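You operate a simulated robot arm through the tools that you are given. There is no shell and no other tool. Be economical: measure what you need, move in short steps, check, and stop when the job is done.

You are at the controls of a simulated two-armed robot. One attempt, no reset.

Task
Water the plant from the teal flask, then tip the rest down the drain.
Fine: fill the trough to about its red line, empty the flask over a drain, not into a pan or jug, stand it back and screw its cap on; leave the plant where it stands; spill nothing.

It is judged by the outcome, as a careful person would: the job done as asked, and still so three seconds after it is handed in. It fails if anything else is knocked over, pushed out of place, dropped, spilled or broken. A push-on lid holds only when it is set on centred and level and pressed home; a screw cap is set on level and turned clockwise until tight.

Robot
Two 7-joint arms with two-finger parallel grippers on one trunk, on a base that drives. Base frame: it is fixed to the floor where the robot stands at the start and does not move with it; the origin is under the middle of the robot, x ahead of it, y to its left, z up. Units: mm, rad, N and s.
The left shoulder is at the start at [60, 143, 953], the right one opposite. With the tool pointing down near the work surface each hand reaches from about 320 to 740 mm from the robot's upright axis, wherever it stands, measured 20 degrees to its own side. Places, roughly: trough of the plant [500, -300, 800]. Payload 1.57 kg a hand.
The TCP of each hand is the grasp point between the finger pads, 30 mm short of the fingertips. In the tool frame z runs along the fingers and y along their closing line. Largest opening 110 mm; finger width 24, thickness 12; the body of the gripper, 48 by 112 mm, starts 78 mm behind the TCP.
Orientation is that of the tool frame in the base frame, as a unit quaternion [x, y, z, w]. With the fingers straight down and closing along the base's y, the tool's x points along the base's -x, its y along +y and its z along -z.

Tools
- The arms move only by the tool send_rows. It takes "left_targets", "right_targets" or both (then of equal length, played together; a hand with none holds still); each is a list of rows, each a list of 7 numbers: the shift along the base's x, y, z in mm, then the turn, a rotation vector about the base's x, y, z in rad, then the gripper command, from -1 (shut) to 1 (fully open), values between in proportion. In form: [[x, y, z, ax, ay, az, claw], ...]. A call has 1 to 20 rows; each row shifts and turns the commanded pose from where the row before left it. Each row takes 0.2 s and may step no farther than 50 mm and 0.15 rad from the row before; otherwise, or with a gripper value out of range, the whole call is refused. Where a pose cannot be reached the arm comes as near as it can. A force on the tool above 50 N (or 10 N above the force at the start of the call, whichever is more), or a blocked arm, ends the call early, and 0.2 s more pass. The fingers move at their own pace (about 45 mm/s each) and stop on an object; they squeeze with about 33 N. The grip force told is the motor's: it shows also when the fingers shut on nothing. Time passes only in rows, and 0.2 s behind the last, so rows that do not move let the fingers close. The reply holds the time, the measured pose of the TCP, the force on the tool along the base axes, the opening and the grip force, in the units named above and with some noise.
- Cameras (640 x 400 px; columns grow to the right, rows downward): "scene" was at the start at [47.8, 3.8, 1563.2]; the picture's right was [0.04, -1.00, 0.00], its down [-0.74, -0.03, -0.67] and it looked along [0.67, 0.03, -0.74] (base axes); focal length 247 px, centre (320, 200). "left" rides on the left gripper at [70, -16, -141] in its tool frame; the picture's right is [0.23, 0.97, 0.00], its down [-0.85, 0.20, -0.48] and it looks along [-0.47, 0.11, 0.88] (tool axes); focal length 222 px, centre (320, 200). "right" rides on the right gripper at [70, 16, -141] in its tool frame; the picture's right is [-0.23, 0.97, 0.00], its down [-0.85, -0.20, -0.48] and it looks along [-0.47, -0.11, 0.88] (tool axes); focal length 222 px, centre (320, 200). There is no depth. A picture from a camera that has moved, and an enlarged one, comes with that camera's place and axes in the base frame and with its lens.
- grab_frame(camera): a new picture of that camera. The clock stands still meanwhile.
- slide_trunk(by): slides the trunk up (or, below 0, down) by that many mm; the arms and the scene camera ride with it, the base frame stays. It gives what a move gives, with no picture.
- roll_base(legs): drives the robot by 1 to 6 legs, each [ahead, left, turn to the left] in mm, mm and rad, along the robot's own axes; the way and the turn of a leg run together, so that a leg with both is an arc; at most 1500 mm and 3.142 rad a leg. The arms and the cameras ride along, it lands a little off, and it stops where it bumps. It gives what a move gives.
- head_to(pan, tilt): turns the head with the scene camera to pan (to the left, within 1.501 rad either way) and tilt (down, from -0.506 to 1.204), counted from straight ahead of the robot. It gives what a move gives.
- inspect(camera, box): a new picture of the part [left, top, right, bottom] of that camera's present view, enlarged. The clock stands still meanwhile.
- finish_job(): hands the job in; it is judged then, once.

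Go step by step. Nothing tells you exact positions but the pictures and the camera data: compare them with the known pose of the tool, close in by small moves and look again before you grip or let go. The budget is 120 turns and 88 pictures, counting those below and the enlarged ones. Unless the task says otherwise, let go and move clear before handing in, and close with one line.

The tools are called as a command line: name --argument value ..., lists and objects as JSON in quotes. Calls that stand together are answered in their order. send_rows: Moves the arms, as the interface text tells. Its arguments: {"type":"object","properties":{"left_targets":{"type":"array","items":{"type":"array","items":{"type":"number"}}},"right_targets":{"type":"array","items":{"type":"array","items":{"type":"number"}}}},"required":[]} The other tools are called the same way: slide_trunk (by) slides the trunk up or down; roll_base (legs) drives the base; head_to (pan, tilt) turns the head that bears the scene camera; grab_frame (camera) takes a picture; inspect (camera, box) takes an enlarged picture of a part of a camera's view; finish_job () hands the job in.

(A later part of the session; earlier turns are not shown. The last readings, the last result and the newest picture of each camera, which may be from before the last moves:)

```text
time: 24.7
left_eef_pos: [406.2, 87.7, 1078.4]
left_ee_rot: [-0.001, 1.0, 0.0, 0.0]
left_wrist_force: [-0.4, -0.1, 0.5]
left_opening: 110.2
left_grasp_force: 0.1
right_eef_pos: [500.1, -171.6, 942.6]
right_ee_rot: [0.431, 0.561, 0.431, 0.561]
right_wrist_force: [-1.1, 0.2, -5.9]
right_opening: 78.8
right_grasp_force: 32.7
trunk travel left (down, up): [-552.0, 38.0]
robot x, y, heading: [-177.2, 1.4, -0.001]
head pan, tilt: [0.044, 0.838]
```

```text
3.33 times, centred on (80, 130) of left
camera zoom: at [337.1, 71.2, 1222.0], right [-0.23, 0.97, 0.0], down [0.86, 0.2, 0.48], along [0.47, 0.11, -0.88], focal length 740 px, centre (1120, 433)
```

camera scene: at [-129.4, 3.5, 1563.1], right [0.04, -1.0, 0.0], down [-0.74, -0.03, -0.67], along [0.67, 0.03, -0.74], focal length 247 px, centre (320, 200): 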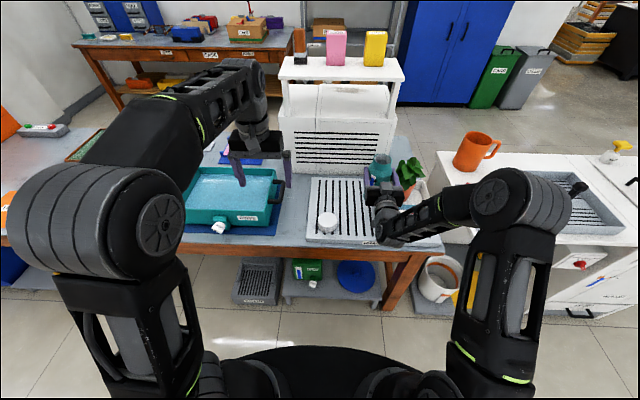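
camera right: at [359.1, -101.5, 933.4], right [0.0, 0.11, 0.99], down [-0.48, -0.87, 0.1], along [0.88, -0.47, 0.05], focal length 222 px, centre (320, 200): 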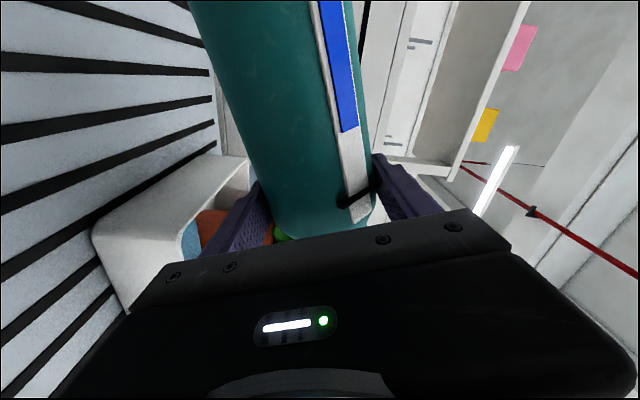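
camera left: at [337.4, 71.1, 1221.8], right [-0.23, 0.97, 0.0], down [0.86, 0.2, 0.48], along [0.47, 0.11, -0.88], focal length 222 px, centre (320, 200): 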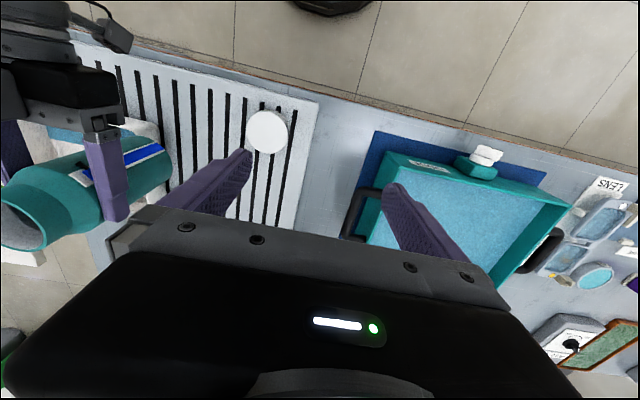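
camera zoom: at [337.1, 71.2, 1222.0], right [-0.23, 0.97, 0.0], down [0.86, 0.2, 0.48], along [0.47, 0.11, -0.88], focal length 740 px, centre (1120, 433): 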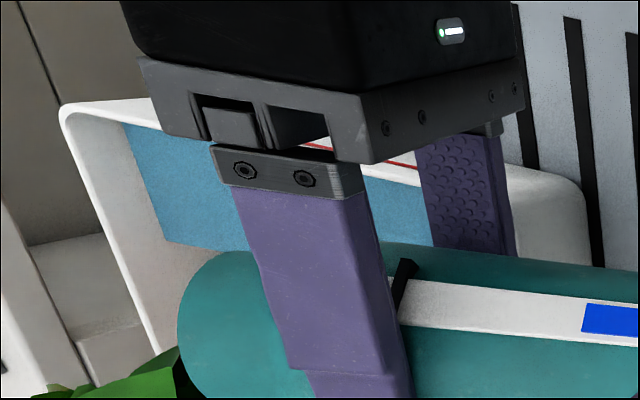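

Triangulating both views puts the water about 3–5 mm below the red line. I tilt just 0.035 rad more.

send_rows --right_targets '[[0, 0, 0, 0.035, 0, 0, -1], [0, 0, 0, 0, 0, 0, -1], [0, 0, 0, 0, 0, 0, -1]]'

inspect --camera "scene" --box '[390, 185, 440, 215]'

inspect --camera "left" --box '[10, 80, 120, 150]'

```text
time: 25.5
left_eef_pos: [406.0, 87.8, 1078.8]
left_ee_rot: [0.0, 1.0, 0.0, 0.0]
left_wrist_force: [0.2, -0.1, -0.8]
left_opening: 110.0
left_grasp_force: 0.1
right_eef_pos: [499.8, -171.8, 942.0]
right_ee_rot: [0.44, 0.553, 0.441, 0.553]
right_wrist_force: [-1.1, -0.5, -5.4]
right_opening: 79.1
right_grasp_force: 33.5
trunk travel left (down, up): [-552.0, 38.0]
robot x, y, heading: [-177.5, 0.1, 0.001]
head pan, tilt: [0.044, 0.838]
```

```text
12.80 times, centred on (415, 200) of scene
camera zoom: at [-129.7, 3.7, 1563.1], right [0.04, -1.0, 0.0], down [-0.74, -0.03, -0.67], along [0.67, 0.03, -0.74], focal length 3165 px, centre (-896, 200)
```

zoom: 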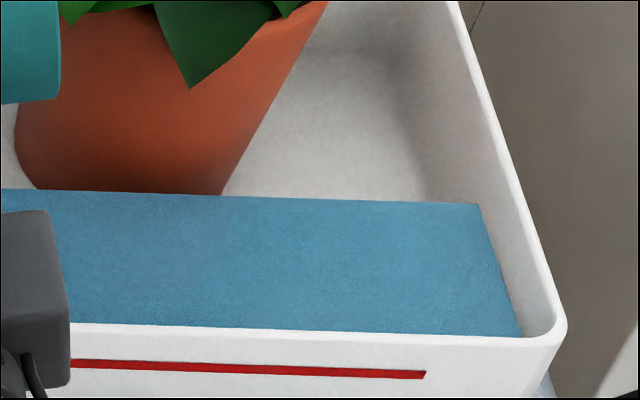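

```text
5.71 times, centred on (65, 115) of left
camera zoom: at [337.1, 71.2, 1222.0], right [-0.23, 0.97, 0.0], down [0.86, 0.2, 0.48], along [0.47, 0.11, -0.88], focal length 1269 px, centre (1777, 686)
```

zoom: 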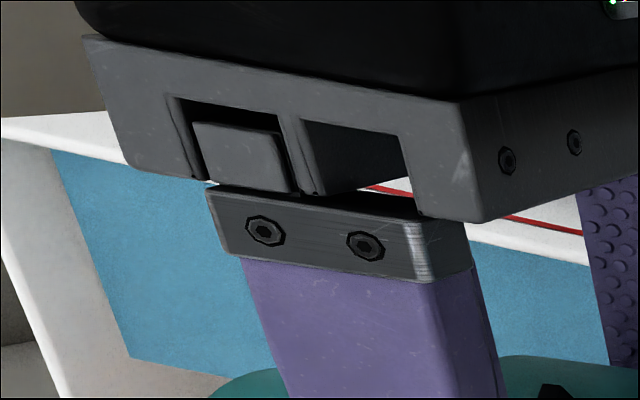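

The level is now within about 2 mm of the red line, so I stop. I tip the flask back, raise it slightly and carry it left over the open drain slots while the left hand moves aside.

send_rows --right_targets '[[0, 0, 2, -0.12, 0, 0, -1], [0, 0, 4, -0.14, 0, 0, -1], [0, 0, 5, -0.14, 0, 0, -1], [0, 0, 5, -0.14, 0, 0, -1], [0, 0, 5, -0.14, 0, 0, -1], [0, 4, 5, -0.1, 0, 0, -1], [5, 15, 0, 0, 0, 0, -1], [8, 20, 0, 0, 0, 0, -1], [10, 22, 0, 0, 0, 0, -1], [10, 22, 0, 0, 0, 0, -1], [10, 22, 0, 0, 0, 0, -1], [10, 20, 0, 0, 0, 0, -1], [7, 17, 0, 0, 0, 0, -1], [0, 8, 0, 0, 0, 0, -1], [0, 0, 0, 0, 0, 0, -1]]' --left_targets '[[0, 0, 0, 0, 0, 0, 1], [0, 10, 0, 0, 0, 0, 1], [0, 15, 0, 0, 0, 0, 1], [0, 20, 0, 0, 0, 0, 1], [0, 20, 0, 0, 0, 0, 1], [0, 20, 0, 0, 0, 0, 1], [0, 15, 0, 0, 0, 0, 1], [0, 0, 0, 0, 0, 0, 1], [0, 0, 0, 0, 0, 0, 1], [0, 0, 0, 0, 0, 0, 1], [0, 0, 0, 0, 0, 0, 1], [0, 0, 0, 0, 0, 0, 1], [0, 0, 0, 0, 0, 0, 1], [0, 0, 0, 0, 0, 0, 1], [0, 0, 0, 0, 0, 0, 1]]'

inspect --camera "scene" --box '[300, 140, 440, 240]'

```text
time: 28.7
left_eef_pos: [406.0, 187.0, 1079.2]
left_ee_rot: [0.0, 1.0, 0.0, 0.0]
left_wrist_force: [0.1, 0.1, 0.5]
left_opening: 110.3
left_grasp_force: 0.1
right_eef_pos: [559.9, -20.5, 967.6]
right_ee_rot: [0.197, 0.679, 0.198, 0.679]
right_wrist_force: [-0.4, -0.7, -6.8]
right_opening: 79.0
right_grasp_force: 32.9
trunk travel left (down, up): [-552.0, 38.0]
robot x, y, heading: [-176.5, -0.6, -0.0]
head pan, tilt: [0.044, 0.838]
```

```text
4.00 times, centred on (370, 190) of scene
camera zoom: at [-129.6, 3.9, 1563.1], right [0.04, -1.0, 0.0], down [-0.74, -0.03, -0.67], along [0.67, 0.03, -0.74], focal length 989 px, centre (120, 240)
```

zoom: 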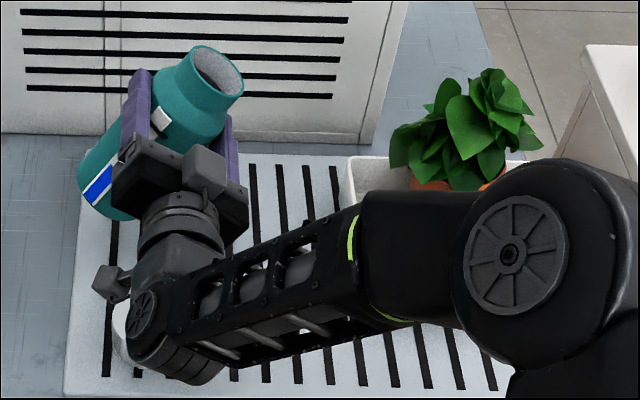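

The flask hangs over open drain slots between cap and trough. I lower it a bit and tip it gradually to empty it.

send_rows --right_targets '[[0, 0, -8, 0.12, 0, 0, -1], [0, 0, -8, 0.12, 0, 0, -1], [0, 0, -6, 0.12, 0, 0, -1], [0, 0, -3, 0.12, 0, 0, -1], [0, 0, 0, 0.12, 0, 0, -1], [0, 0, 0, 0.12, 0, 0, -1], [0, 0, 0, 0.06, 0, 0, -1], [0, 0, 0, 0.06, 0, 0, -1], [0, 0, 0, 0.06, 0, 0, -1], [0, 0, 0, 0.06, 0, 0, -1], [0, 0, 0, 0, 0, 0, -1]]'

inspect --camera "scene" --box '[300, 140, 440, 240]'

```text
time: 31.1
left_eef_pos: [406.1, 189.6, 1080.6]
left_ee_rot: [0.0, 1.0, -0.001, 0.0]
left_wrist_force: [0.5, 0.1, -0.1]
left_opening: 110.0
left_grasp_force: 0.1
right_eef_pos: [559.9, -20.4, 942.7]
right_ee_rot: [0.489, 0.511, 0.49, 0.511]
right_wrist_force: [0.1, 0.5, -3.6]
right_opening: 78.9
right_grasp_force: 33.1
trunk travel left (down, up): [-552.0, 38.0]
robot x, y, heading: [-178.9, -0.1, -0.003]
head pan, tilt: [0.044, 0.838]
```

```text
4.00 times, centred on (370, 190) of scene
camera zoom: at [-129.8, 3.9, 1563.1], right [0.04, -1.0, 0.0], down [-0.74, -0.03, -0.67], along [0.67, 0.03, -0.74], focal length 989 px, centre (120, 240)
```

zoom: 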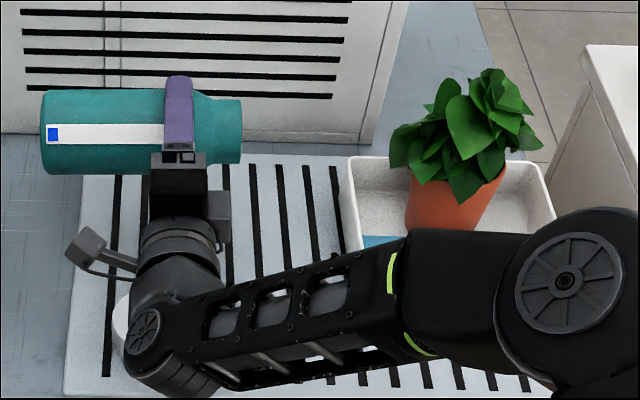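

Most of it is gone into the slots. I tip on past horizontal to drain the rest.

send_rows --right_targets '[[0, 0, 0, 0.06, 0, 0, -1], [0, 0, 0, 0.06, 0, 0, -1], [0, 0, 0, 0.06, 0, 0, -1], [0, 0, 0, 0.1, 0, 0, -1], [0, 0, 0, 0.1, 0, 0, -1], [0, 0, 0, 0.1, 0, 0, -1], [0, 0, 0, 0.1, 0, 0, -1], [0, 0, 0, 0.1, 0, 0, -1], [0, 0, 0, 0, 0, 0, -1], [0, 0, 0, 0, 0, 0, -1], [0, 0, 0, 0, 0, 0, -1], [0, 0, 0, 0, 0, 0, -1], [0, 0, 0, 0, 0, 0, -1]]'

inspect --camera "scene" --box '[300, 140, 440, 240]'

grab_frame --camera "right"

```text
time: 33.9
left_eef_pos: [406.6, 189.4, 1082.0]
left_ee_rot: [0.001, 1.0, 0.0, 0.0]
left_wrist_force: [-0.4, 0.3, -0.6]
left_opening: 110.1
left_grasp_force: 0.1
right_eef_pos: [560.8, -21.9, 942.8]
right_ee_rot: [0.631, 0.318, 0.631, 0.32]
right_wrist_force: [0.7, -0.2, -3.2]
right_opening: 79.2
right_grasp_force: 32.6
trunk travel left (down, up): [-552.0, 38.0]
robot x, y, heading: [-178.6, 1.3, 0.0]
head pan, tilt: [0.044, 0.838]
```

```text
4.00 times, centred on (370, 190) of scene
camera zoom: at [-129.9, 3.9, 1563.1], right [0.04, -1.0, 0.0], down [-0.74, -0.03, -0.67], along [0.67, 0.03, -0.74], focal length 989 px, centre (120, 240)
```

zoom: 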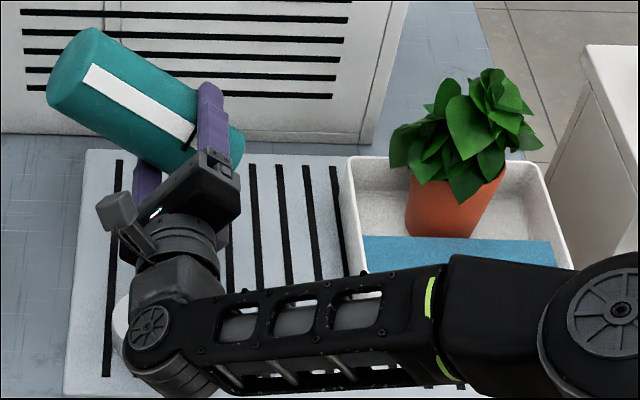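

```text
44 pictures are left
camera right: at [419.4, 25.3, 996.9], right [0.0, -0.76, 0.65], down [-0.48, -0.57, -0.67], along [0.88, -0.31, -0.36], focal length 222 px, centre (320, 200)
```

right: 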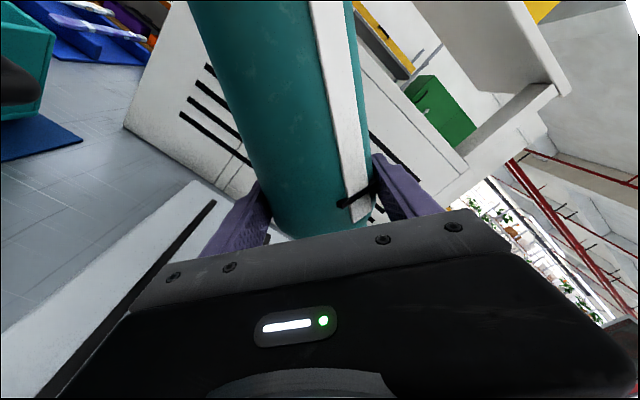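

The gauge strip is blank, so the flask is empty. I bring it upright while rising, then restore the original hand yaw above its home spot.

send_rows --right_targets '[[0, 0, 5, -0.147, 0, 0, -1], [0, 0, 5, -0.147, 0, 0, -1], [0, 0, 5, -0.147, 0, 0, -1], [0, 0, 5, -0.147, 0, 0, -1], [0, 0, 5, -0.147, 0, 0, -1], [0, 0, 5, -0.147, 0, 0, -1], [0, 0, 5, -0.147, 0, 0, -1], [0, 0, 5, -0.147, 0, 0, -1], [0, 0, 5, -0.147, 0, 0, -1], [0, 0, 5, -0.147, 0, 0, -1], [0, 0, 0, -0.147, 0, 0, -1], [0, 0, 0, -0.147, 0, 0, -1], [0, 0, 0, -0.147, 0, 0, -1], [0, 0, 0, -0.147, 0, 0, -1], [0, 0, 0, -0.147, 0, 0, -1], [0, 0, 0, 0, 0, 0, -1]]'

send_rows --right_targets '[[7, 3, 0, 0, 0, 0.116, -1], [7, 3, 0, 0, 0, 0.116, -1], [7, 3, 0, 0, 0, 0.116, -1], [6, 3, 0, 0, 0, 0.116, -1], [4, 2, 0, 0, 0, 0.116, -1], [2, 2, 0, 0, 0, 0.116, -1], [0, 0, 0, 0, 0, 0, -1]]'

```text
time: 37.3
left_eef_pos: [407.3, 187.6, 1080.4]
left_ee_rot: [-0.001, 1.0, 0.0, 0.0]
left_wrist_force: [0.7, 0.1, 0.0]
left_opening: 110.3
left_grasp_force: 0.0
right_eef_pos: [559.1, -19.8, 993.7]
right_ee_rot: [0.0, 0.708, 0.0, 0.707]
right_wrist_force: [0.7, 1.0, -2.8]
right_opening: 78.9
right_grasp_force: 33.1
trunk travel left (down, up): [-552.0, 38.0]
robot x, y, heading: [-177.8, 1.4, -0.0]
head pan, tilt: [0.044, 0.838]
```

```text
time: 38.9
left_eef_pos: [406.5, 188.5, 1080.2]
left_ee_rot: [0.0, 1.0, 0.0, 0.0]
left_wrist_force: [-0.4, -0.1, -0.8]
left_opening: 110.0
left_grasp_force: 0.0
right_eef_pos: [594.0, -4.4, 993.3]
right_ee_rot: [-0.243, 0.664, 0.244, 0.663]
right_wrist_force: [0.1, 0.8, -2.6]
right_opening: 78.9
right_grasp_force: 33.2
trunk travel left (down, up): [-552.0, 38.0]
robot x, y, heading: [-178.6, -2.2, -0.001]
head pan, tilt: [0.044, 0.838]
```

Orientation matches the pick-up exactly. I lower the flask to its home height.

send_rows --right_targets '[[0, 0, -15, 0, 0, 0, -1], [0, 0, -20, 0, 0, 0, -1], [0, 0, -20, 0, 0, 0, -1], [0, 0, -12, 0, 0, 0, -1], [0, 0, -6, 0, 0, 0, -1], [0, 0, -3, 0, 0, 0, -1], [0, 0, -2, 0, 0, 0, -1], [0, 0, -1, 0, 0, 0, -1], [0, 0, 0, 0, 0, 0, -1]]'

inspect --camera "scene" --box '[300, 140, 400, 250]'

```text
time: 40.9
left_eef_pos: [403.9, 187.8, 1080.9]
left_ee_rot: [0.0, 1.0, 0.001, 0.0]
left_wrist_force: [-0.3, 0.1, -0.5]
left_opening: 109.9
left_grasp_force: 0.0
right_eef_pos: [594.8, -4.0, 916.4]
right_ee_rot: [-0.242, 0.664, 0.243, 0.665]
right_wrist_force: [-1.4, 1.2, 5.1]
right_opening: 78.9
right_grasp_force: 33.0
trunk travel left (down, up): [-552.0, 38.0]
robot x, y, heading: [-181.6, 2.9, -0.002]
head pan, tilt: [0.044, 0.838]
```

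```text
3.64 times, centred on (350, 195) of scene
camera zoom: at [-131.2, 4.1, 1563.3], right [0.04, -1.0, 0.0], down [-0.74, -0.03, -0.67], along [0.67, 0.03, -0.74], focal length 899 px, centre (211, 218)
```

zoom: 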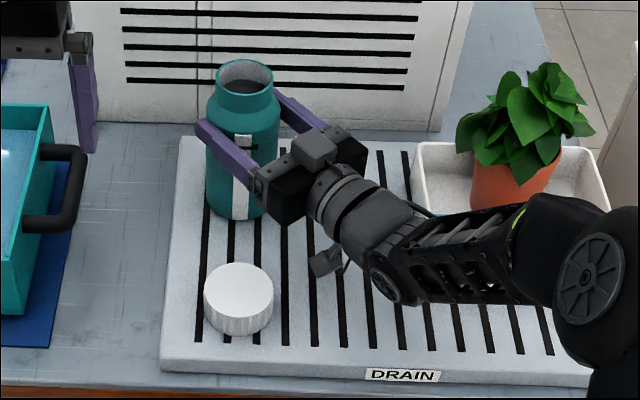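

The flask stands on the board (contact force felt). I ease the pressure, open the right hand, and draw it straight back, then up and to the side.

send_rows --right_targets '[[0, 0, 1, 0, 0, 0, -1], [0, 0, 0, 0, 0, 0, 0.7], [0, 0, 0, 0, 0, 0, 1], [0, 0, 0, 0, 0, 0, 1], [0, 0, 0, 0, 0, 0, 1], [-19, -16, 0, 0, 0, 0, 1], [-23, -19, 0, 0, 0, 0, 1], [-23, -19, 0, 0, 0, 0, 1], [-23, -19, 0, 0, 0, 0, 1], [-23, -19, 0, 0, 0, 0, 1], [-23, -19, 10, 0, 0, 0, 1], [-15, -10, 40, 0, 0, 0, 1], [0, 0, 45, 0, 0, 0, 1], [0, -10, 40, 0, 0, 0, 1], [0, -20, 30, 0, 0, 0, 1]]'

grab_frame --camera "scene"

inspect --camera "scene" --box '[300, 140, 400, 250]'

```text
time: 44.1
left_eef_pos: [405.5, 187.6, 1081.8]
left_ee_rot: [0.0, 1.0, 0.0, 0.0]
left_wrist_force: [-0.8, 0.0, -0.2]
left_opening: 110.1
left_grasp_force: 0.1
right_eef_pos: [442.4, -154.5, 1082.9]
right_ee_rot: [-0.242, 0.665, 0.243, 0.664]
right_wrist_force: [1.3, -0.1, 0.1]
right_opening: 110.1
right_grasp_force: 0.0
trunk travel left (down, up): [-552.0, 38.0]
robot x, y, heading: [-175.3, -2.2, -0.002]
head pan, tilt: [0.044, 0.838]
```

```text
42 pictures are left
camera scene: at [-130.6, 3.7, 1563.1], right [0.04, -1.0, 0.0], down [-0.74, -0.03, -0.67], along [0.67, 0.03, -0.74], focal length 247 px, centre (320, 200)
```

scene: 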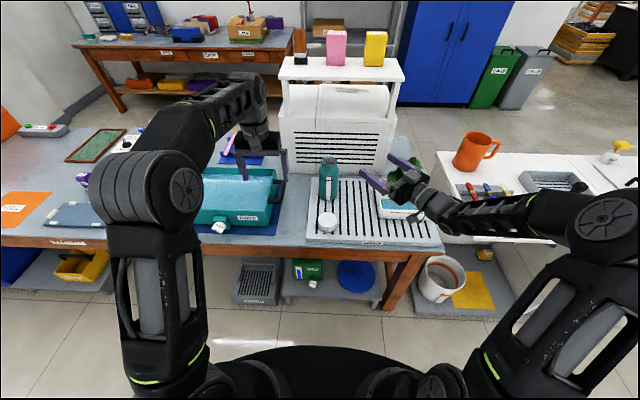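

```text
3.64 times, centred on (350, 195) of scene
camera zoom: at [-130.6, 3.7, 1563.1], right [0.04, -1.0, 0.0], down [-0.74, -0.03, -0.67], along [0.67, 0.03, -0.74], focal length 899 px, centre (211, 218)
```

zoom: 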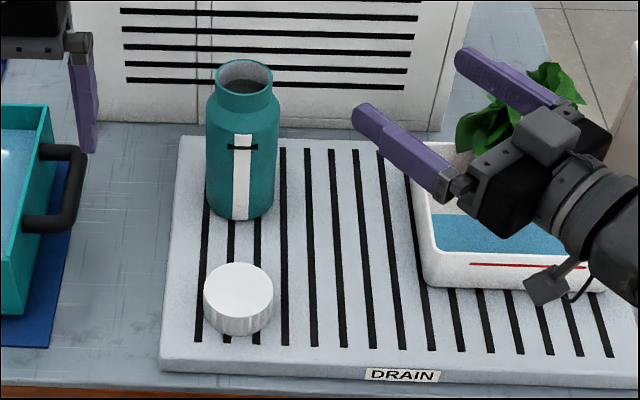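

The flask stands as it was, and the trough level looks right. Next I bring the left hand above the cap while the right hand gives way.

send_rows --right_targets '[[0, -15, 0, 0, 0, 0, 1], [0, -15, 0, 0, 0, 0, 1], [0, -15, 0, 0, 0, 0, 1], [0, -10, 0, 0, 0, 0, 1], [0, 0, 0, 0, 0, 0, 1], [0, 0, 0, 0, 0, 0, 1]]' --left_targets '[[3, -30, -30, 0, 0, 0, 1], [5, -39, -30, 0, 0, 0, 1], [5, -39, -30, 0, 0, 0, 1], [5, -39, -25, 0, 0, 0, 1], [5, -39, -17, 0, 0, 0, 1], [0, 0, 0, 0, 0, 0, 1]]'

inspect --camera "left" --box '[200, 60, 440, 210]'

```text
time: 45.5
left_eef_pos: [433.2, -0.4, 948.1]
left_ee_rot: [0.0, 1.0, 0.0, 0.0]
left_wrist_force: [0.8, 1.1, 1.3]
left_opening: 110.0
left_grasp_force: 0.0
right_eef_pos: [444.5, -208.9, 1080.9]
right_ee_rot: [-0.242, 0.665, 0.242, 0.664]
right_wrist_force: [0.9, 0.5, 0.2]
right_opening: 110.2
right_grasp_force: 0.1
trunk travel left (down, up): [-552.0, 38.0]
robot x, y, heading: [-175.4, 0.6, -0.0]
head pan, tilt: [0.044, 0.838]
```

```text
2.67 times, centred on (320, 135) of left
camera zoom: at [362.9, -17.8, 1091.4], right [-0.23, 0.97, 0.0], down [0.85, 0.2, 0.48], along [0.47, 0.11, -0.88], focal length 592 px, centre (320, 373)
```

zoom: 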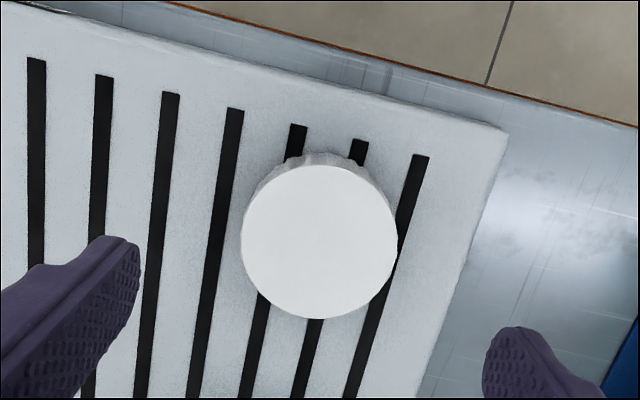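

The cap (about 70 mm across) is right under the left hand, centred within 2 mm. I descend on it and close.

send_rows --left_targets '[[0, 0, -25, 0, 0, 0, 1], [0, 0, -30, 0, 0, 0, 1], [0, 0, -30, 0, 0, 0, 1], [1, 0, -15, 0, 0, 0, 1], [0, 0, -7, 0, 0, 0, 1], [0, 0, 0, 0, 0, 0, 1]]'

inspect --camera "left" --box '[160, 60, 480, 260]'

inspect --camera "scene" --box '[300, 160, 400, 250]'

```text
time: 46.9
left_eef_pos: [432.4, 0.5, 841.8]
left_ee_rot: [0.0, 1.0, 0.0, 0.001]
left_wrist_force: [-0.9, -0.9, -0.3]
left_opening: 110.1
left_grasp_force: 0.1
right_eef_pos: [445.5, -210.0, 1082.0]
right_ee_rot: [-0.242, 0.665, 0.243, 0.664]
right_wrist_force: [-0.3, 0.0, -0.7]
right_opening: 109.9
right_grasp_force: 0.0
trunk travel left (down, up): [-552.0, 38.0]
robot x, y, heading: [-178.7, 1.5, -0.002]
head pan, tilt: [0.044, 0.838]
```

```text
2.00 times, centred on (320, 160) of left
camera zoom: at [362.8, -15.9, 985.0], right [-0.23, 0.97, 0.0], down [0.85, 0.2, 0.48], along [0.47, 0.11, -0.88], focal length 444 px, centre (320, 280)
```

zoom: 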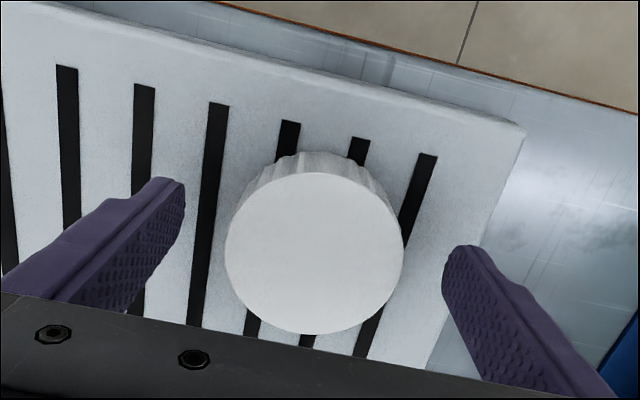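

```text
4.44 times, centred on (350, 205) of scene
camera zoom: at [-130.4, 3.7, 1563.2], right [0.04, -1.0, 0.0], down [-0.74, -0.03, -0.67], along [0.67, 0.03, -0.74], focal length 1099 px, centre (187, 178)
```

zoom: 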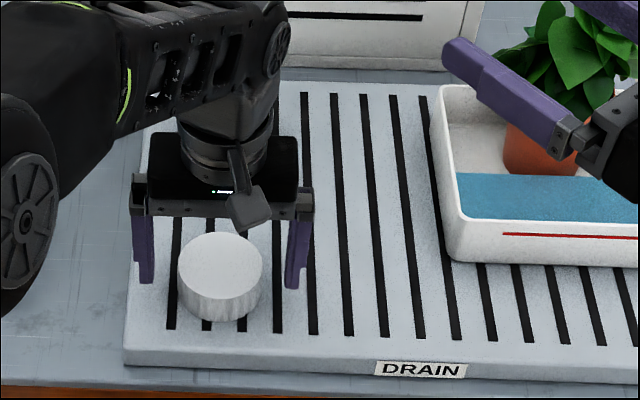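

The fingers straddle the cap well but a bit high. I go 6 mm lower and close.

send_rows --left_targets '[[2, -1, -3, 0, 0, 0, 1], [0, 0, -3, 0, 0, 0, 1], [0, 0, 0, 0, 0, 0, 0.4], [0, 0, 0, 0, 0, 0, -1], [0, 0, 0, 0, 0, 0, -1], [0, 0, 0, 0, 0, 0, -1]]'

inspect --camera "left" --box '[160, 60, 480, 260]'

```text
time: 48.3
left_eef_pos: [434.1, -0.2, 834.6]
left_ee_rot: [0.0, 1.0, 0.0, 0.0]
left_wrist_force: [-0.1, 0.1, 0.5]
left_opening: 73.2
left_grasp_force: 28.7
right_eef_pos: [445.9, -210.5, 1080.5]
right_ee_rot: [-0.242, 0.665, 0.242, 0.664]
right_wrist_force: [-0.2, -0.1, -0.1]
right_opening: 109.9
right_grasp_force: 0.1
trunk travel left (down, up): [-552.0, 38.0]
robot x, y, heading: [-178.7, 2.2, 0.003]
head pan, tilt: [0.044, 0.838]
```

```text
2.00 times, centred on (320, 160) of left
camera zoom: at [364.9, -16.2, 978.3], right [-0.23, 0.97, 0.0], down [0.86, 0.2, 0.48], along [0.47, 0.11, -0.88], focal length 444 px, centre (320, 280)
```

zoom: 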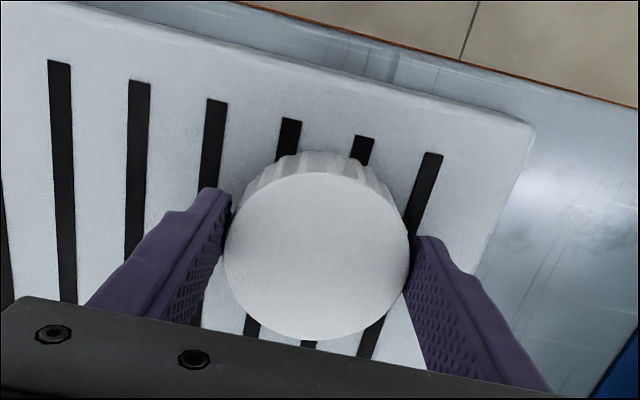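

The cap centre is about 5 mm ahead of the grip axis; for clean screwing I re-centre on it.

send_rows --left_targets '[[0, 0, 0, 0, 0, 0, 0], [0, 0, 0, 0, 0, 0, 0], [5, 0, 0, 0, 0, 0, 0], [0, 0, 0, 0, 0, 0, -1], [0, 0, 0, 0, 0, 0, -1], [0, 0, 0, 0, 0, 0, -1]]'

inspect --camera "left" --box '[160, 60, 480, 260]'

```text
time: 49.7
left_eef_pos: [440.3, 0.7, 835.8]
left_ee_rot: [0.0, 1.0, 0.0, 0.001]
left_wrist_force: [-0.6, 0.4, 7.8]
left_opening: 73.0
left_grasp_force: 32.7
right_eef_pos: [443.2, -210.5, 1081.9]
right_ee_rot: [-0.242, 0.664, 0.243, 0.664]
right_wrist_force: [0.3, 0.4, -0.4]
right_opening: 110.2
right_grasp_force: 0.0
trunk travel left (down, up): [-552.0, 38.0]
robot x, y, heading: [-179.5, 0.7, 0.001]
head pan, tilt: [0.044, 0.838]
```

```text
2.00 times, centred on (320, 160) of left
camera zoom: at [370.1, -16.5, 978.1], right [-0.23, 0.97, 0.0], down [0.85, 0.2, 0.48], along [0.47, 0.11, -0.88], focal length 444 px, centre (320, 280)
```

zoom: 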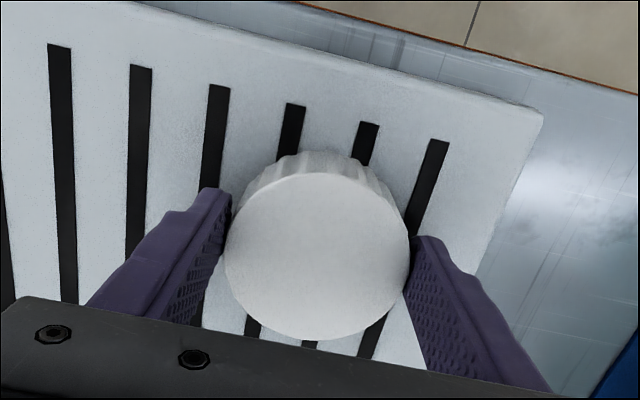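

The half-open value was still tighter than the cap, so the cap slid along with the hand, harmlessly. I reopen wider and re-centre.

send_rows --left_targets '[[0, 0, 0, 0, 0, 0, 0.65], [0, 0, 0, 0, 0, 0, 0.65], [0, 0, 0, 0, 0, 0, 0.65], [5, 0, 0, 0, 0, 0, 0.65], [0, 0, 0, 0, 0, 0, -1], [0, 0, 0, 0, 0, 0, -1], [0, 0, 0, 0, 0, 0, -1]]'

inspect --camera "left" --box '[160, 60, 480, 260]'

```text
time: 51.3
left_eef_pos: [445.0, 1.7, 834.2]
left_ee_rot: [0.0, 1.0, 0.0, 0.0]
left_wrist_force: [-0.2, 0.4, -0.1]
left_opening: 72.9
left_grasp_force: 30.1
right_eef_pos: [445.1, -211.2, 1080.8]
right_ee_rot: [-0.242, 0.665, 0.243, 0.664]
right_wrist_force: [0.6, 0.3, -0.7]
right_opening: 109.9
right_grasp_force: 0.1
trunk travel left (down, up): [-552.0, 38.0]
robot x, y, heading: [-180.2, 0.2, -0.0]
head pan, tilt: [0.044, 0.838]
```

```text
2.00 times, centred on (320, 160) of left
camera zoom: at [375.3, -15.8, 977.3], right [-0.23, 0.97, 0.0], down [0.85, 0.2, 0.48], along [0.47, 0.11, -0.88], focal length 444 px, centre (320, 280)
```

zoom: 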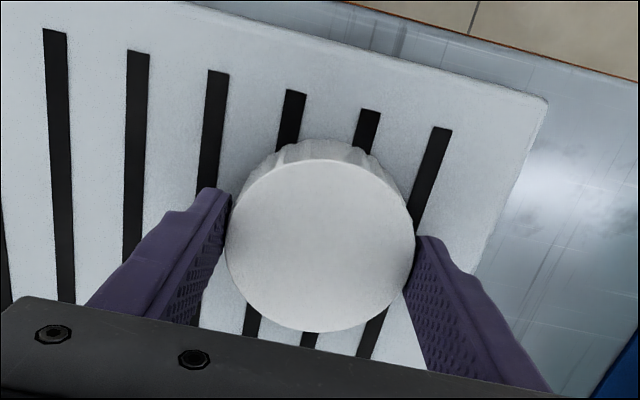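

The cap is now centred in the grip. I lift it, move it aside to the left clear of the flask, and tuck the right hand so the base can drive forward.

send_rows --left_targets '[[0, 0, 15, 0, 0, 0, -1], [0, 10, 35, 0, 0, 0, -1], [0, 25, 40, 0, 0, 0, -1], [0, 30, 40, 0, 0, 0, -1], [0, 35, 10, 0, 0, 0, -1], [0, 35, 0, 0, 0, 0, -1]]' --right_targets '[[0, 10, 0, 0, 0, 0, 1], [0, 10, 0, 0, 0, 0, 1], [0, 10, 0, 0, 0, 0, 1], [0, 10, 0, 0, 0, 0, 1], [0, 10, 0, 0, 0, 0, 1], [0, 10, 0, 0, 0, 0, 1]]'

roll_base --legs '[[125, 0, 0]]'

slide_trunk --by 36

grab_frame --camera "scene"

```text
time: 52.7
left_eef_pos: [444.3, 136.5, 976.8]
left_ee_rot: [0.0, 1.0, 0.001, 0.0]
left_wrist_force: [-0.5, 0.3, -0.7]
left_opening: 73.0
left_grasp_force: 33.6
right_eef_pos: [442.7, -151.8, 1080.1]
right_ee_rot: [-0.242, 0.665, 0.244, 0.664]
right_wrist_force: [0.3, 0.6, 0.7]
right_opening: 110.2
right_grasp_force: 0.0
trunk travel left (down, up): [-552.0, 38.0]
robot x, y, heading: [-178.9, -0.3, 0.003]
head pan, tilt: [0.044, 0.838]
```

```text
time: 54.0
left_eef_pos: [569.6, 135.8, 976.2]
left_ee_rot: [-0.001, 1.0, 0.0, -0.002]
left_wrist_force: [0.0, 0.1, -0.4]
left_opening: 72.9
left_grasp_force: 32.4
right_eef_pos: [569.5, -151.5, 1078.9]
right_ee_rot: [-0.242, 0.665, 0.243, 0.663]
right_wrist_force: [0.1, 0.2, -0.2]
right_opening: 110.2
right_grasp_force: 0.1
trunk travel left (down, up): [-552.0, 38.0]
robot x, y, heading: [-52.3, -2.3, 0.003]
head pan, tilt: [0.044, 0.838]
```

```text
time: 54.8
left_eef_pos: [568.3, 136.0, 1012.8]
left_ee_rot: [-0.001, 1.0, 0.0, 0.0]
left_wrist_force: [0.0, -0.2, -0.1]
left_opening: 73.1
left_grasp_force: 32.8
right_eef_pos: [567.2, -151.2, 1115.9]
right_ee_rot: [-0.241, 0.665, 0.243, 0.664]
right_wrist_force: [0.4, -0.6, -1.1]
right_opening: 110.2
right_grasp_force: 0.0
trunk travel left (down, up): [-588.0, 2.0]
robot x, y, heading: [-55.4, -0.4, 0.008]
head pan, tilt: [0.044, 0.838]
```

```text
34 pictures are left
camera scene: at [-6.4, 3.9, 1599.1], right [0.04, -1.0, 0.0], down [-0.74, -0.03, -0.67], along [0.67, 0.03, -0.74], focal length 247 px, centre (320, 200)
```

scene: 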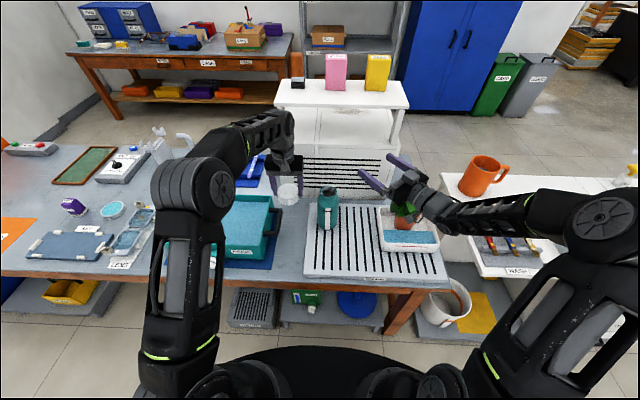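

Now the right hand returns to its pre-grasp spot to steady the flask while I screw.

send_rows --right_targets '[[-20, 14, 0, 0, 0, 0, 1], [-20, 14, -10, 0, 0, 0, 1], [-20, 14, -15, 0, 0, 0, 1], [-20, 14, -20, 0, 0, 0, 1], [0, 0, -35, 0, 0, 0, 1], [0, 0, -35, 0, 0, 0, 1], [0, 0, -35, 0, 0, 0, 1], [0, 0, -30, 0, 0, 0, 1], [0, 0, -18, 0, 0, 0, 1], [0, 0, 0, 0, 0, 0, 1]]'

inspect --camera "right" --box '[200, 0, 440, 210]'

```text
time: 57.0
left_eef_pos: [568.6, 136.4, 1013.2]
left_ee_rot: [-0.001, 1.0, 0.0, 0.0]
left_wrist_force: [0.0, -0.9, -0.6]
left_opening: 73.1
left_grasp_force: 33.2
right_eef_pos: [487.9, -96.2, 916.3]
right_ee_rot: [-0.241, 0.665, 0.243, 0.664]
right_wrist_force: [-0.6, -0.3, 0.4]
right_opening: 110.0
right_grasp_force: 0.0
trunk travel left (down, up): [-588.0, 2.0]
robot x, y, heading: [-54.5, 2.7, 0.003]
head pan, tilt: [0.044, 0.838]
```

```text
1.90 times, centred on (320, 105) of right
camera zoom: at [369.6, -174.9, 847.0], right [-0.63, 0.74, 0.23], down [-0.24, -0.46, 0.85], along [0.74, 0.48, 0.47], focal length 423 px, centre (320, 381)
```

zoom: 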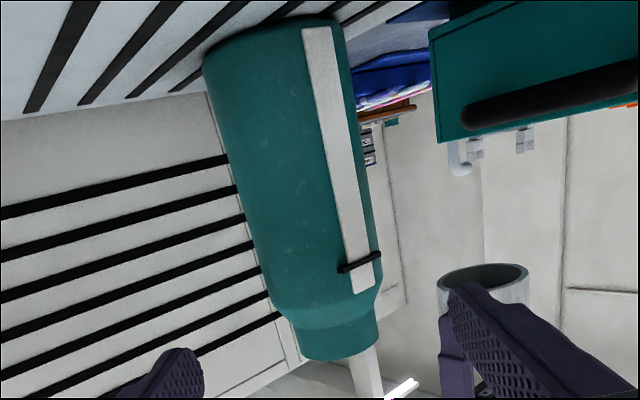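

The flask is exactly in line again. I advance 138 mm and close.

send_rows --right_targets '[[18, 16, 0, 0, 0, 0, 1], [18, 15, 0, 0, 0, 0, 1], [18, 15, 0, 0, 0, 0, 1], [18, 15, 0, 0, 0, 0, 1], [18, 15, 0, 0, 0, 0, 1], [15, 14, 0, 0, 0, 0, 1], [0, 0, 0, 0, 0, 0, 1], [0, 0, 0, 0, 0, 0, 0.4], [0, 0, 0, 0, 0, 0, -1], [0, 0, 0, 0, 0, 0, -1], [0, 0, 0, 0, 0, 0, -1]]'

inspect --camera "scene" --box '[270, 150, 400, 250]'

```text
time: 59.4
left_eef_pos: [568.4, 137.2, 1011.9]
left_ee_rot: [-0.001, 1.0, 0.0, 0.001]
left_wrist_force: [0.4, -0.8, 0.5]
left_opening: 72.9
left_grasp_force: 33.2
right_eef_pos: [593.7, -5.2, 916.9]
right_ee_rot: [-0.242, 0.665, 0.243, 0.664]
right_wrist_force: [1.7, -0.3, 0.1]
right_opening: 79.0
right_grasp_force: 31.9
trunk travel left (down, up): [-588.0, 2.0]
robot x, y, heading: [-55.2, 1.2, 0.003]
head pan, tilt: [0.044, 0.838]
```

```text
4.00 times, centred on (335, 200) of scene
camera zoom: at [-6.6, 4.0, 1599.1], right [0.04, -1.0, 0.0], down [-0.74, -0.03, -0.67], along [0.67, 0.03, -0.74], focal length 989 px, centre (260, 200)
```

zoom: 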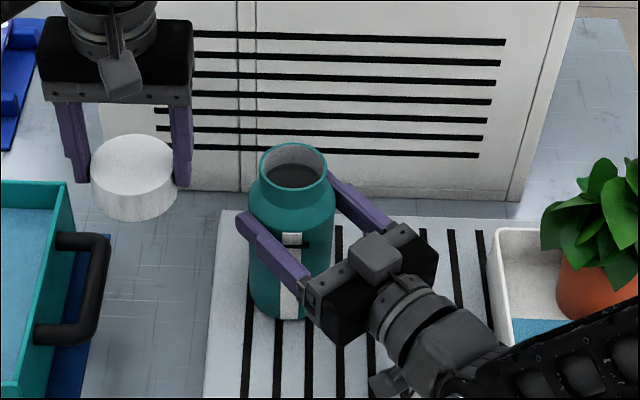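

Flask is held again. I look through the left camera to locate the mouth precisely.

grab_frame --camera "left"

```text
31 pictures are left
camera left: at [499.0, 120.3, 1155.8], right [-0.23, 0.97, 0.0], down [0.85, 0.2, 0.48], along [0.47, 0.11, -0.88], focal length 222 px, centre (320, 200)
```

left: 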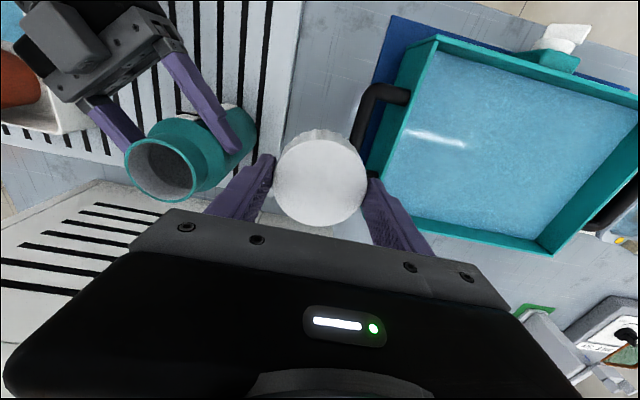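

I enlarge that view for a finer fix on mouth and cap.

inspect --camera "left" --box '[110, 90, 390, 250]'

inspect --camera "scene" --box '[290, 175, 370, 225]'

```text
2.29 times, centred on (250, 170) of left
camera zoom: at [499.0, 120.3, 1155.8], right [-0.23, 0.97, 0.0], down [0.85, 0.2, 0.48], along [0.47, 0.11, -0.88], focal length 508 px, centre (480, 269)
```

zoom: 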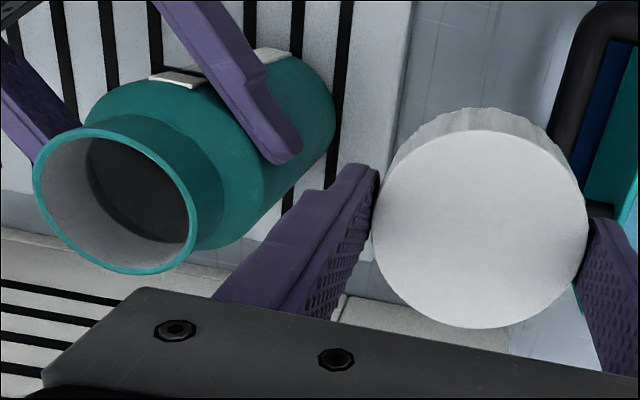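

```text
8.00 times, centred on (330, 200) of scene
camera zoom: at [-6.6, 4.0, 1599.1], right [0.04, -1.0, 0.0], down [-0.74, -0.03, -0.67], along [0.67, 0.03, -0.74], focal length 1978 px, centre (240, 200)
```

zoom: 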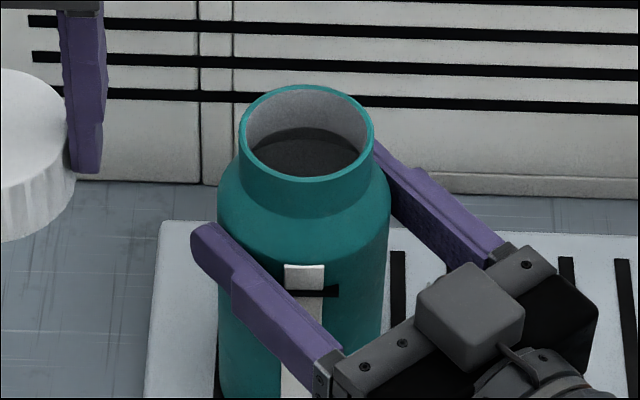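

Mouth centre comes out at about (599, -0.5, 971). I raise the cap and bring it above the mouth.

send_rows --left_targets '[[5, 0, 15, 0, 0, 0, -1], [5, -10, 13, 0, 0, 0, -1], [5, -25, 0, 0, 0, 0, -1], [5, -30, 0, 0, 0, 0, -1], [5, -30, 0, 0, 0, 0, -1], [5, -30, 0, 0, 0, 0, -1], [1, -13, 0, 0, 0, 0, -1], [0, 0, 0, 0, 0, 0, -1]]'

inspect --camera "scene" --box '[290, 165, 370, 215]'

grab_frame --camera "right"

```text
time: 61.1
left_eef_pos: [590.8, 51.0, 1040.6]
left_ee_rot: [-0.001, 1.0, -0.001, 0.003]
left_wrist_force: [-0.6, 0.2, -0.5]
left_opening: 73.2
left_grasp_force: 32.5
left hand out of reach, approached as far as the arm can: row 5, 6, 7
right_eef_pos: [592.9, -4.2, 916.5]
right_ee_rot: [-0.242, 0.665, 0.243, 0.664]
right_wrist_force: [-0.9, 1.3, 0.8]
right_opening: 78.8
right_grasp_force: 33.6
trunk travel left (down, up): [-588.0, 2.0]
robot x, y, heading: [-52.8, -1.2, 0.005]
head pan, tilt: [0.044, 0.838]
```

```text
8.00 times, centred on (330, 190) of scene
camera zoom: at [-6.8, 4.0, 1599.2], right [0.04, -1.0, 0.0], down [-0.74, -0.03, -0.67], along [0.67, 0.03, -0.74], focal length 1978 px, centre (240, 280)
```

zoom: 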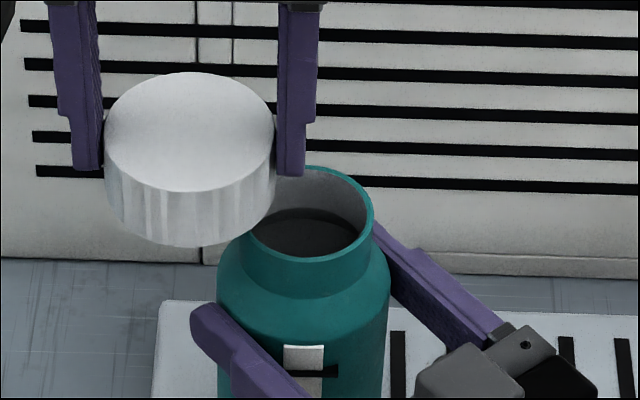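

```text
27 pictures are left
camera right: at [475.0, -83.2, 846.7], right [-0.63, 0.74, 0.23], down [-0.24, -0.46, 0.85], along [0.74, 0.48, 0.47], focal length 222 px, centre (320, 200)
```

right: 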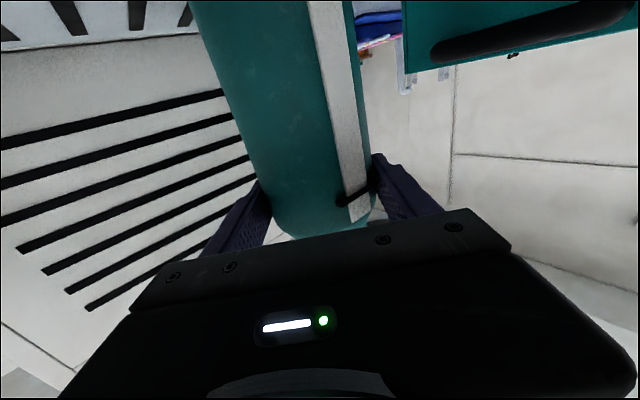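

The left arm falls just short there. I'll bring the flask 50 mm nearer (and back later): the right hand lifts it slightly, shifts and sets it down, while the left hand keeps clear.

send_rows --left_targets '[[0, 20, 0, 0, 0, 0, -1], [0, 20, 0, 0, 0, 0, -1], [-10, 10, 0, 0, 0, 0, -1], [-10, 0, 0, 0, 0, 0, -1], [-10, 0, 0, 0, 0, 0, -1], [-10, 0, 0, 0, 0, 0, -1], [-1, 0, 0, 0, 0, 0, -1], [0, 0, 0, 0, 0, 0, -1], [0, 0, 0, 0, 0, 0, -1], [0, 0, 0, 0, 0, 0, -1]]' --right_targets '[[0, 0, 3, 0, 0, 0, -1], [0, 0, 4, 0, 0, 0, -1], [-10, 3, 0, 0, 0, 0, -1], [-13, 4, 0, 0, 0, 0, -1], [-14, 4, 0, 0, 0, 0, -1], [-13, 4, 0, 0, 0, 0, -1], [0, 0, -3, 0, 0, 0, -1], [0, 0, -2, 0, 0, 0, -1], [0, 0, -2, 0, 0, 0, -1], [0, 0, -1, 0, 0, 0, -1]]'

inspect --camera "scene" --box '[285, 165, 365, 225]'

inspect --camera "left" --box '[110, 90, 390, 250]'

```text
time: 63.4
left_eef_pos: [548.9, 99.6, 1042.5]
left_ee_rot: [0.0, 1.0, -0.001, 0.001]
left_wrist_force: [-0.2, -0.8, -0.1]
left_opening: 73.2
left_grasp_force: 33.0
right_eef_pos: [542.7, 9.6, 916.2]
right_ee_rot: [-0.242, 0.664, 0.243, 0.664]
right_wrist_force: [-0.4, -0.5, -1.0]
right_opening: 78.9
right_grasp_force: 32.6
trunk travel left (down, up): [-588.0, 2.0]
robot x, y, heading: [-54.2, 2.6, 0.004]
head pan, tilt: [0.044, 0.838]
```

```text
6.67 times, centred on (325, 195) of scene
camera zoom: at [-6.7, 3.9, 1599.2], right [0.04, -1.0, 0.0], down [-0.74, -0.03, -0.67], along [0.67, 0.03, -0.74], focal length 1649 px, centre (287, 233)
```

zoom: 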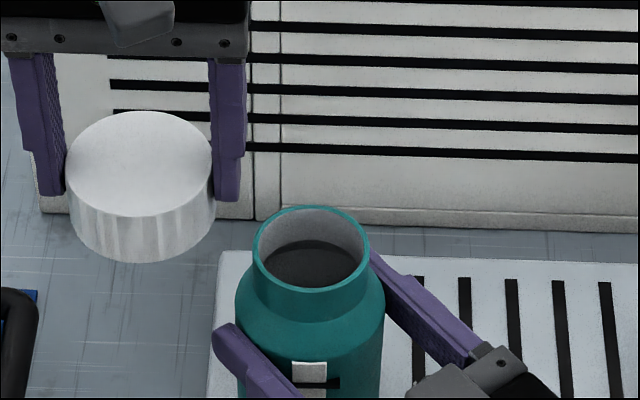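

```text
2.29 times, centred on (250, 170) of left
camera zoom: at [480.0, 83.4, 1185.0], right [-0.23, 0.97, 0.0], down [0.85, 0.2, 0.48], along [0.47, 0.11, -0.88], focal length 508 px, centre (480, 269)
```

zoom: 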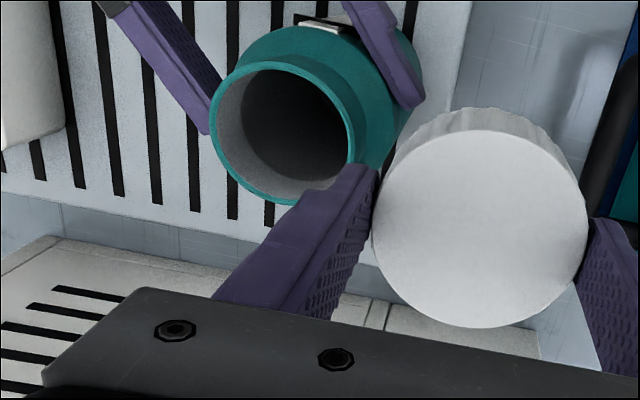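

Mouth is now at about (550.5, 14.7, 967). I press the flask to rest and move the cap over it, still high.

send_rows --left_targets '[[0, -10, 0, 0, 0, 0, -1], [0.6, -20, 0, 0, 0, 0, -1], [1, -25, 0, 0, 0, 0, -1], [0, -20, 0, 0, 0, 0, -1], [0, -10, 0, 0, 0, 0, -1], [0, 0, 0, 0, 0, 0, -1]]' --right_targets '[[0, 0, -1, 0, 0, 0, -1], [0, 0, -0.5, 0, 0, 0, -1], [0, 0, 0, 0, 0, 0, -1], [0, 0, 0, 0, 0, 0, -1], [0, 0, 0, 0, 0, 0, -1], [0, 0, 0, 0, 0, 0, -1]]'

inspect --camera "scene" --box '[285, 165, 365, 225]'

```text
time: 64.8
left_eef_pos: [550.6, 16.2, 1042.5]
left_ee_rot: [-0.001, 1.0, 0.0, 0.001]
left_wrist_force: [-0.5, 0.8, -0.2]
left_opening: 73.0
left_grasp_force: 33.0
right_eef_pos: [542.7, 10.1, 916.8]
right_ee_rot: [-0.242, 0.663, 0.243, 0.665]
right_wrist_force: [7.2, 2.0, 13.0]
right_opening: 78.7
right_grasp_force: 33.0
trunk travel left (down, up): [-588.0, 2.0]
robot x, y, heading: [-53.6, 0.2, 0.005]
head pan, tilt: [0.044, 0.838]
```

```text
6.67 times, centred on (325, 195) of scene
camera zoom: at [-7.4, 4.3, 1599.3], right [0.04, -1.0, 0.0], down [-0.74, -0.03, -0.67], along [0.67, 0.03, -0.74], focal length 1649 px, centre (287, 233)
```

zoom: 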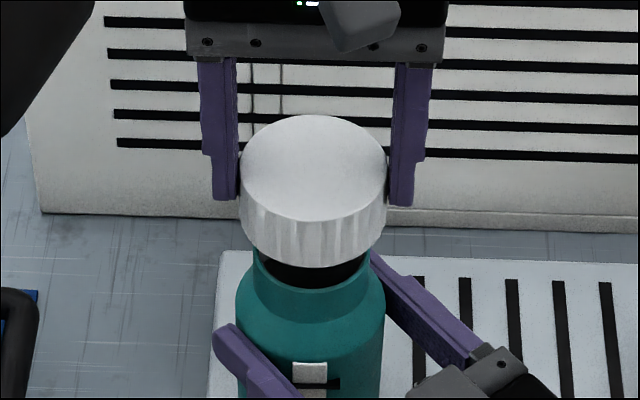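

The cap is aligned over the mouth. I lower it gently, easing the right hand's pressure a little.

send_rows --left_targets '[[0, -0.7, -8, 0, 0, 0, -1], [0, -0.5, -8, 0, 0, 0, -1], [0, 0, -6, 0, 0, 0, -1], [0, 0, -4, 0, 0, 0, -1], [0, 0, -2, 0, 0, 0, -1], [0, 0, 0, 0, 0, 0, -1]]' --right_targets '[[0, 0, 0.5, 0, 0, 0, -1], [0, 0, 0, 0, 0, 0, -1], [0, 0, 0, 0, 0, 0, -1], [0, 0, 0, 0, 0, 0, -1], [0, 0, 0, 0, 0, 0, -1], [0, 0, 0, 0, 0, 0, -1]]'

inspect --camera "scene" --box '[285, 165, 365, 225]'

```text
time: 66.2
left_eef_pos: [550.8, 13.9, 1015.1]
left_ee_rot: [-0.001, 1.0, 0.0, 0.001]
left_wrist_force: [-0.4, 0.6, -0.3]
left_opening: 73.0
left_grasp_force: 32.9
right_eef_pos: [541.4, 10.5, 915.5]
right_ee_rot: [-0.242, 0.664, 0.243, 0.665]
right_wrist_force: [5.5, 2.1, 15.1]
right_opening: 78.4
right_grasp_force: 32.8
trunk travel left (down, up): [-588.0, 2.0]
robot x, y, heading: [-54.3, -1.3, 0.002]
head pan, tilt: [0.044, 0.838]
```

```text
6.67 times, centred on (325, 195) of scene
camera zoom: at [-7.6, 4.2, 1599.2], right [0.04, -1.0, 0.0], down [-0.74, -0.03, -0.67], along [0.67, 0.03, -0.74], focal length 1649 px, centre (287, 233)
```

zoom: 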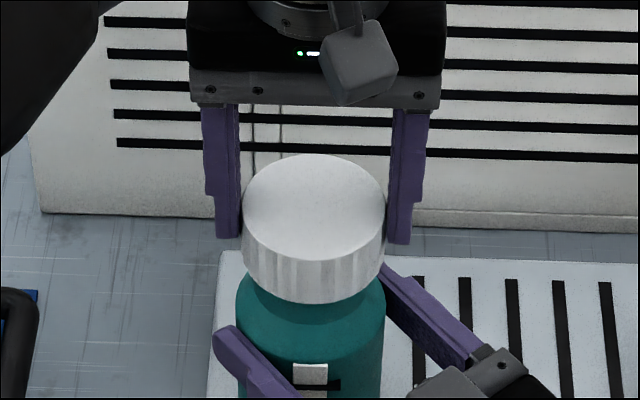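

send_rows --left_targets '[[0, 0.8, -3, 0, 0, 0, -1], [0, 0, -3, 0, 0, 0, -1], [0, 0, -3, 0, 0, 0, -1], [0, 0, -2, 0, 0, 0, -1], [0, 0, -1, 0, 0, 0, -1], [0, 0, 0, 0, 0, 0, -1]]'

```text
time: 67.5
left_eef_pos: [551.5, 16.4, 1002.1]
left_ee_rot: [-0.001, 1.0, 0.0, 0.0]
left_wrist_force: [0.2, 0.3, 0.0]
left_opening: 73.1
left_grasp_force: 33.3
right_eef_pos: [541.6, 9.6, 916.1]
right_ee_rot: [-0.243, 0.664, 0.243, 0.664]
right_wrist_force: [4.9, 1.7, 13.9]
right_opening: 78.7
right_grasp_force: 32.8
trunk travel left (down, up): [-588.0, 2.0]
robot x, y, heading: [-55.1, -2.6, 0.0]
head pan, tilt: [0.044, 0.838]
```

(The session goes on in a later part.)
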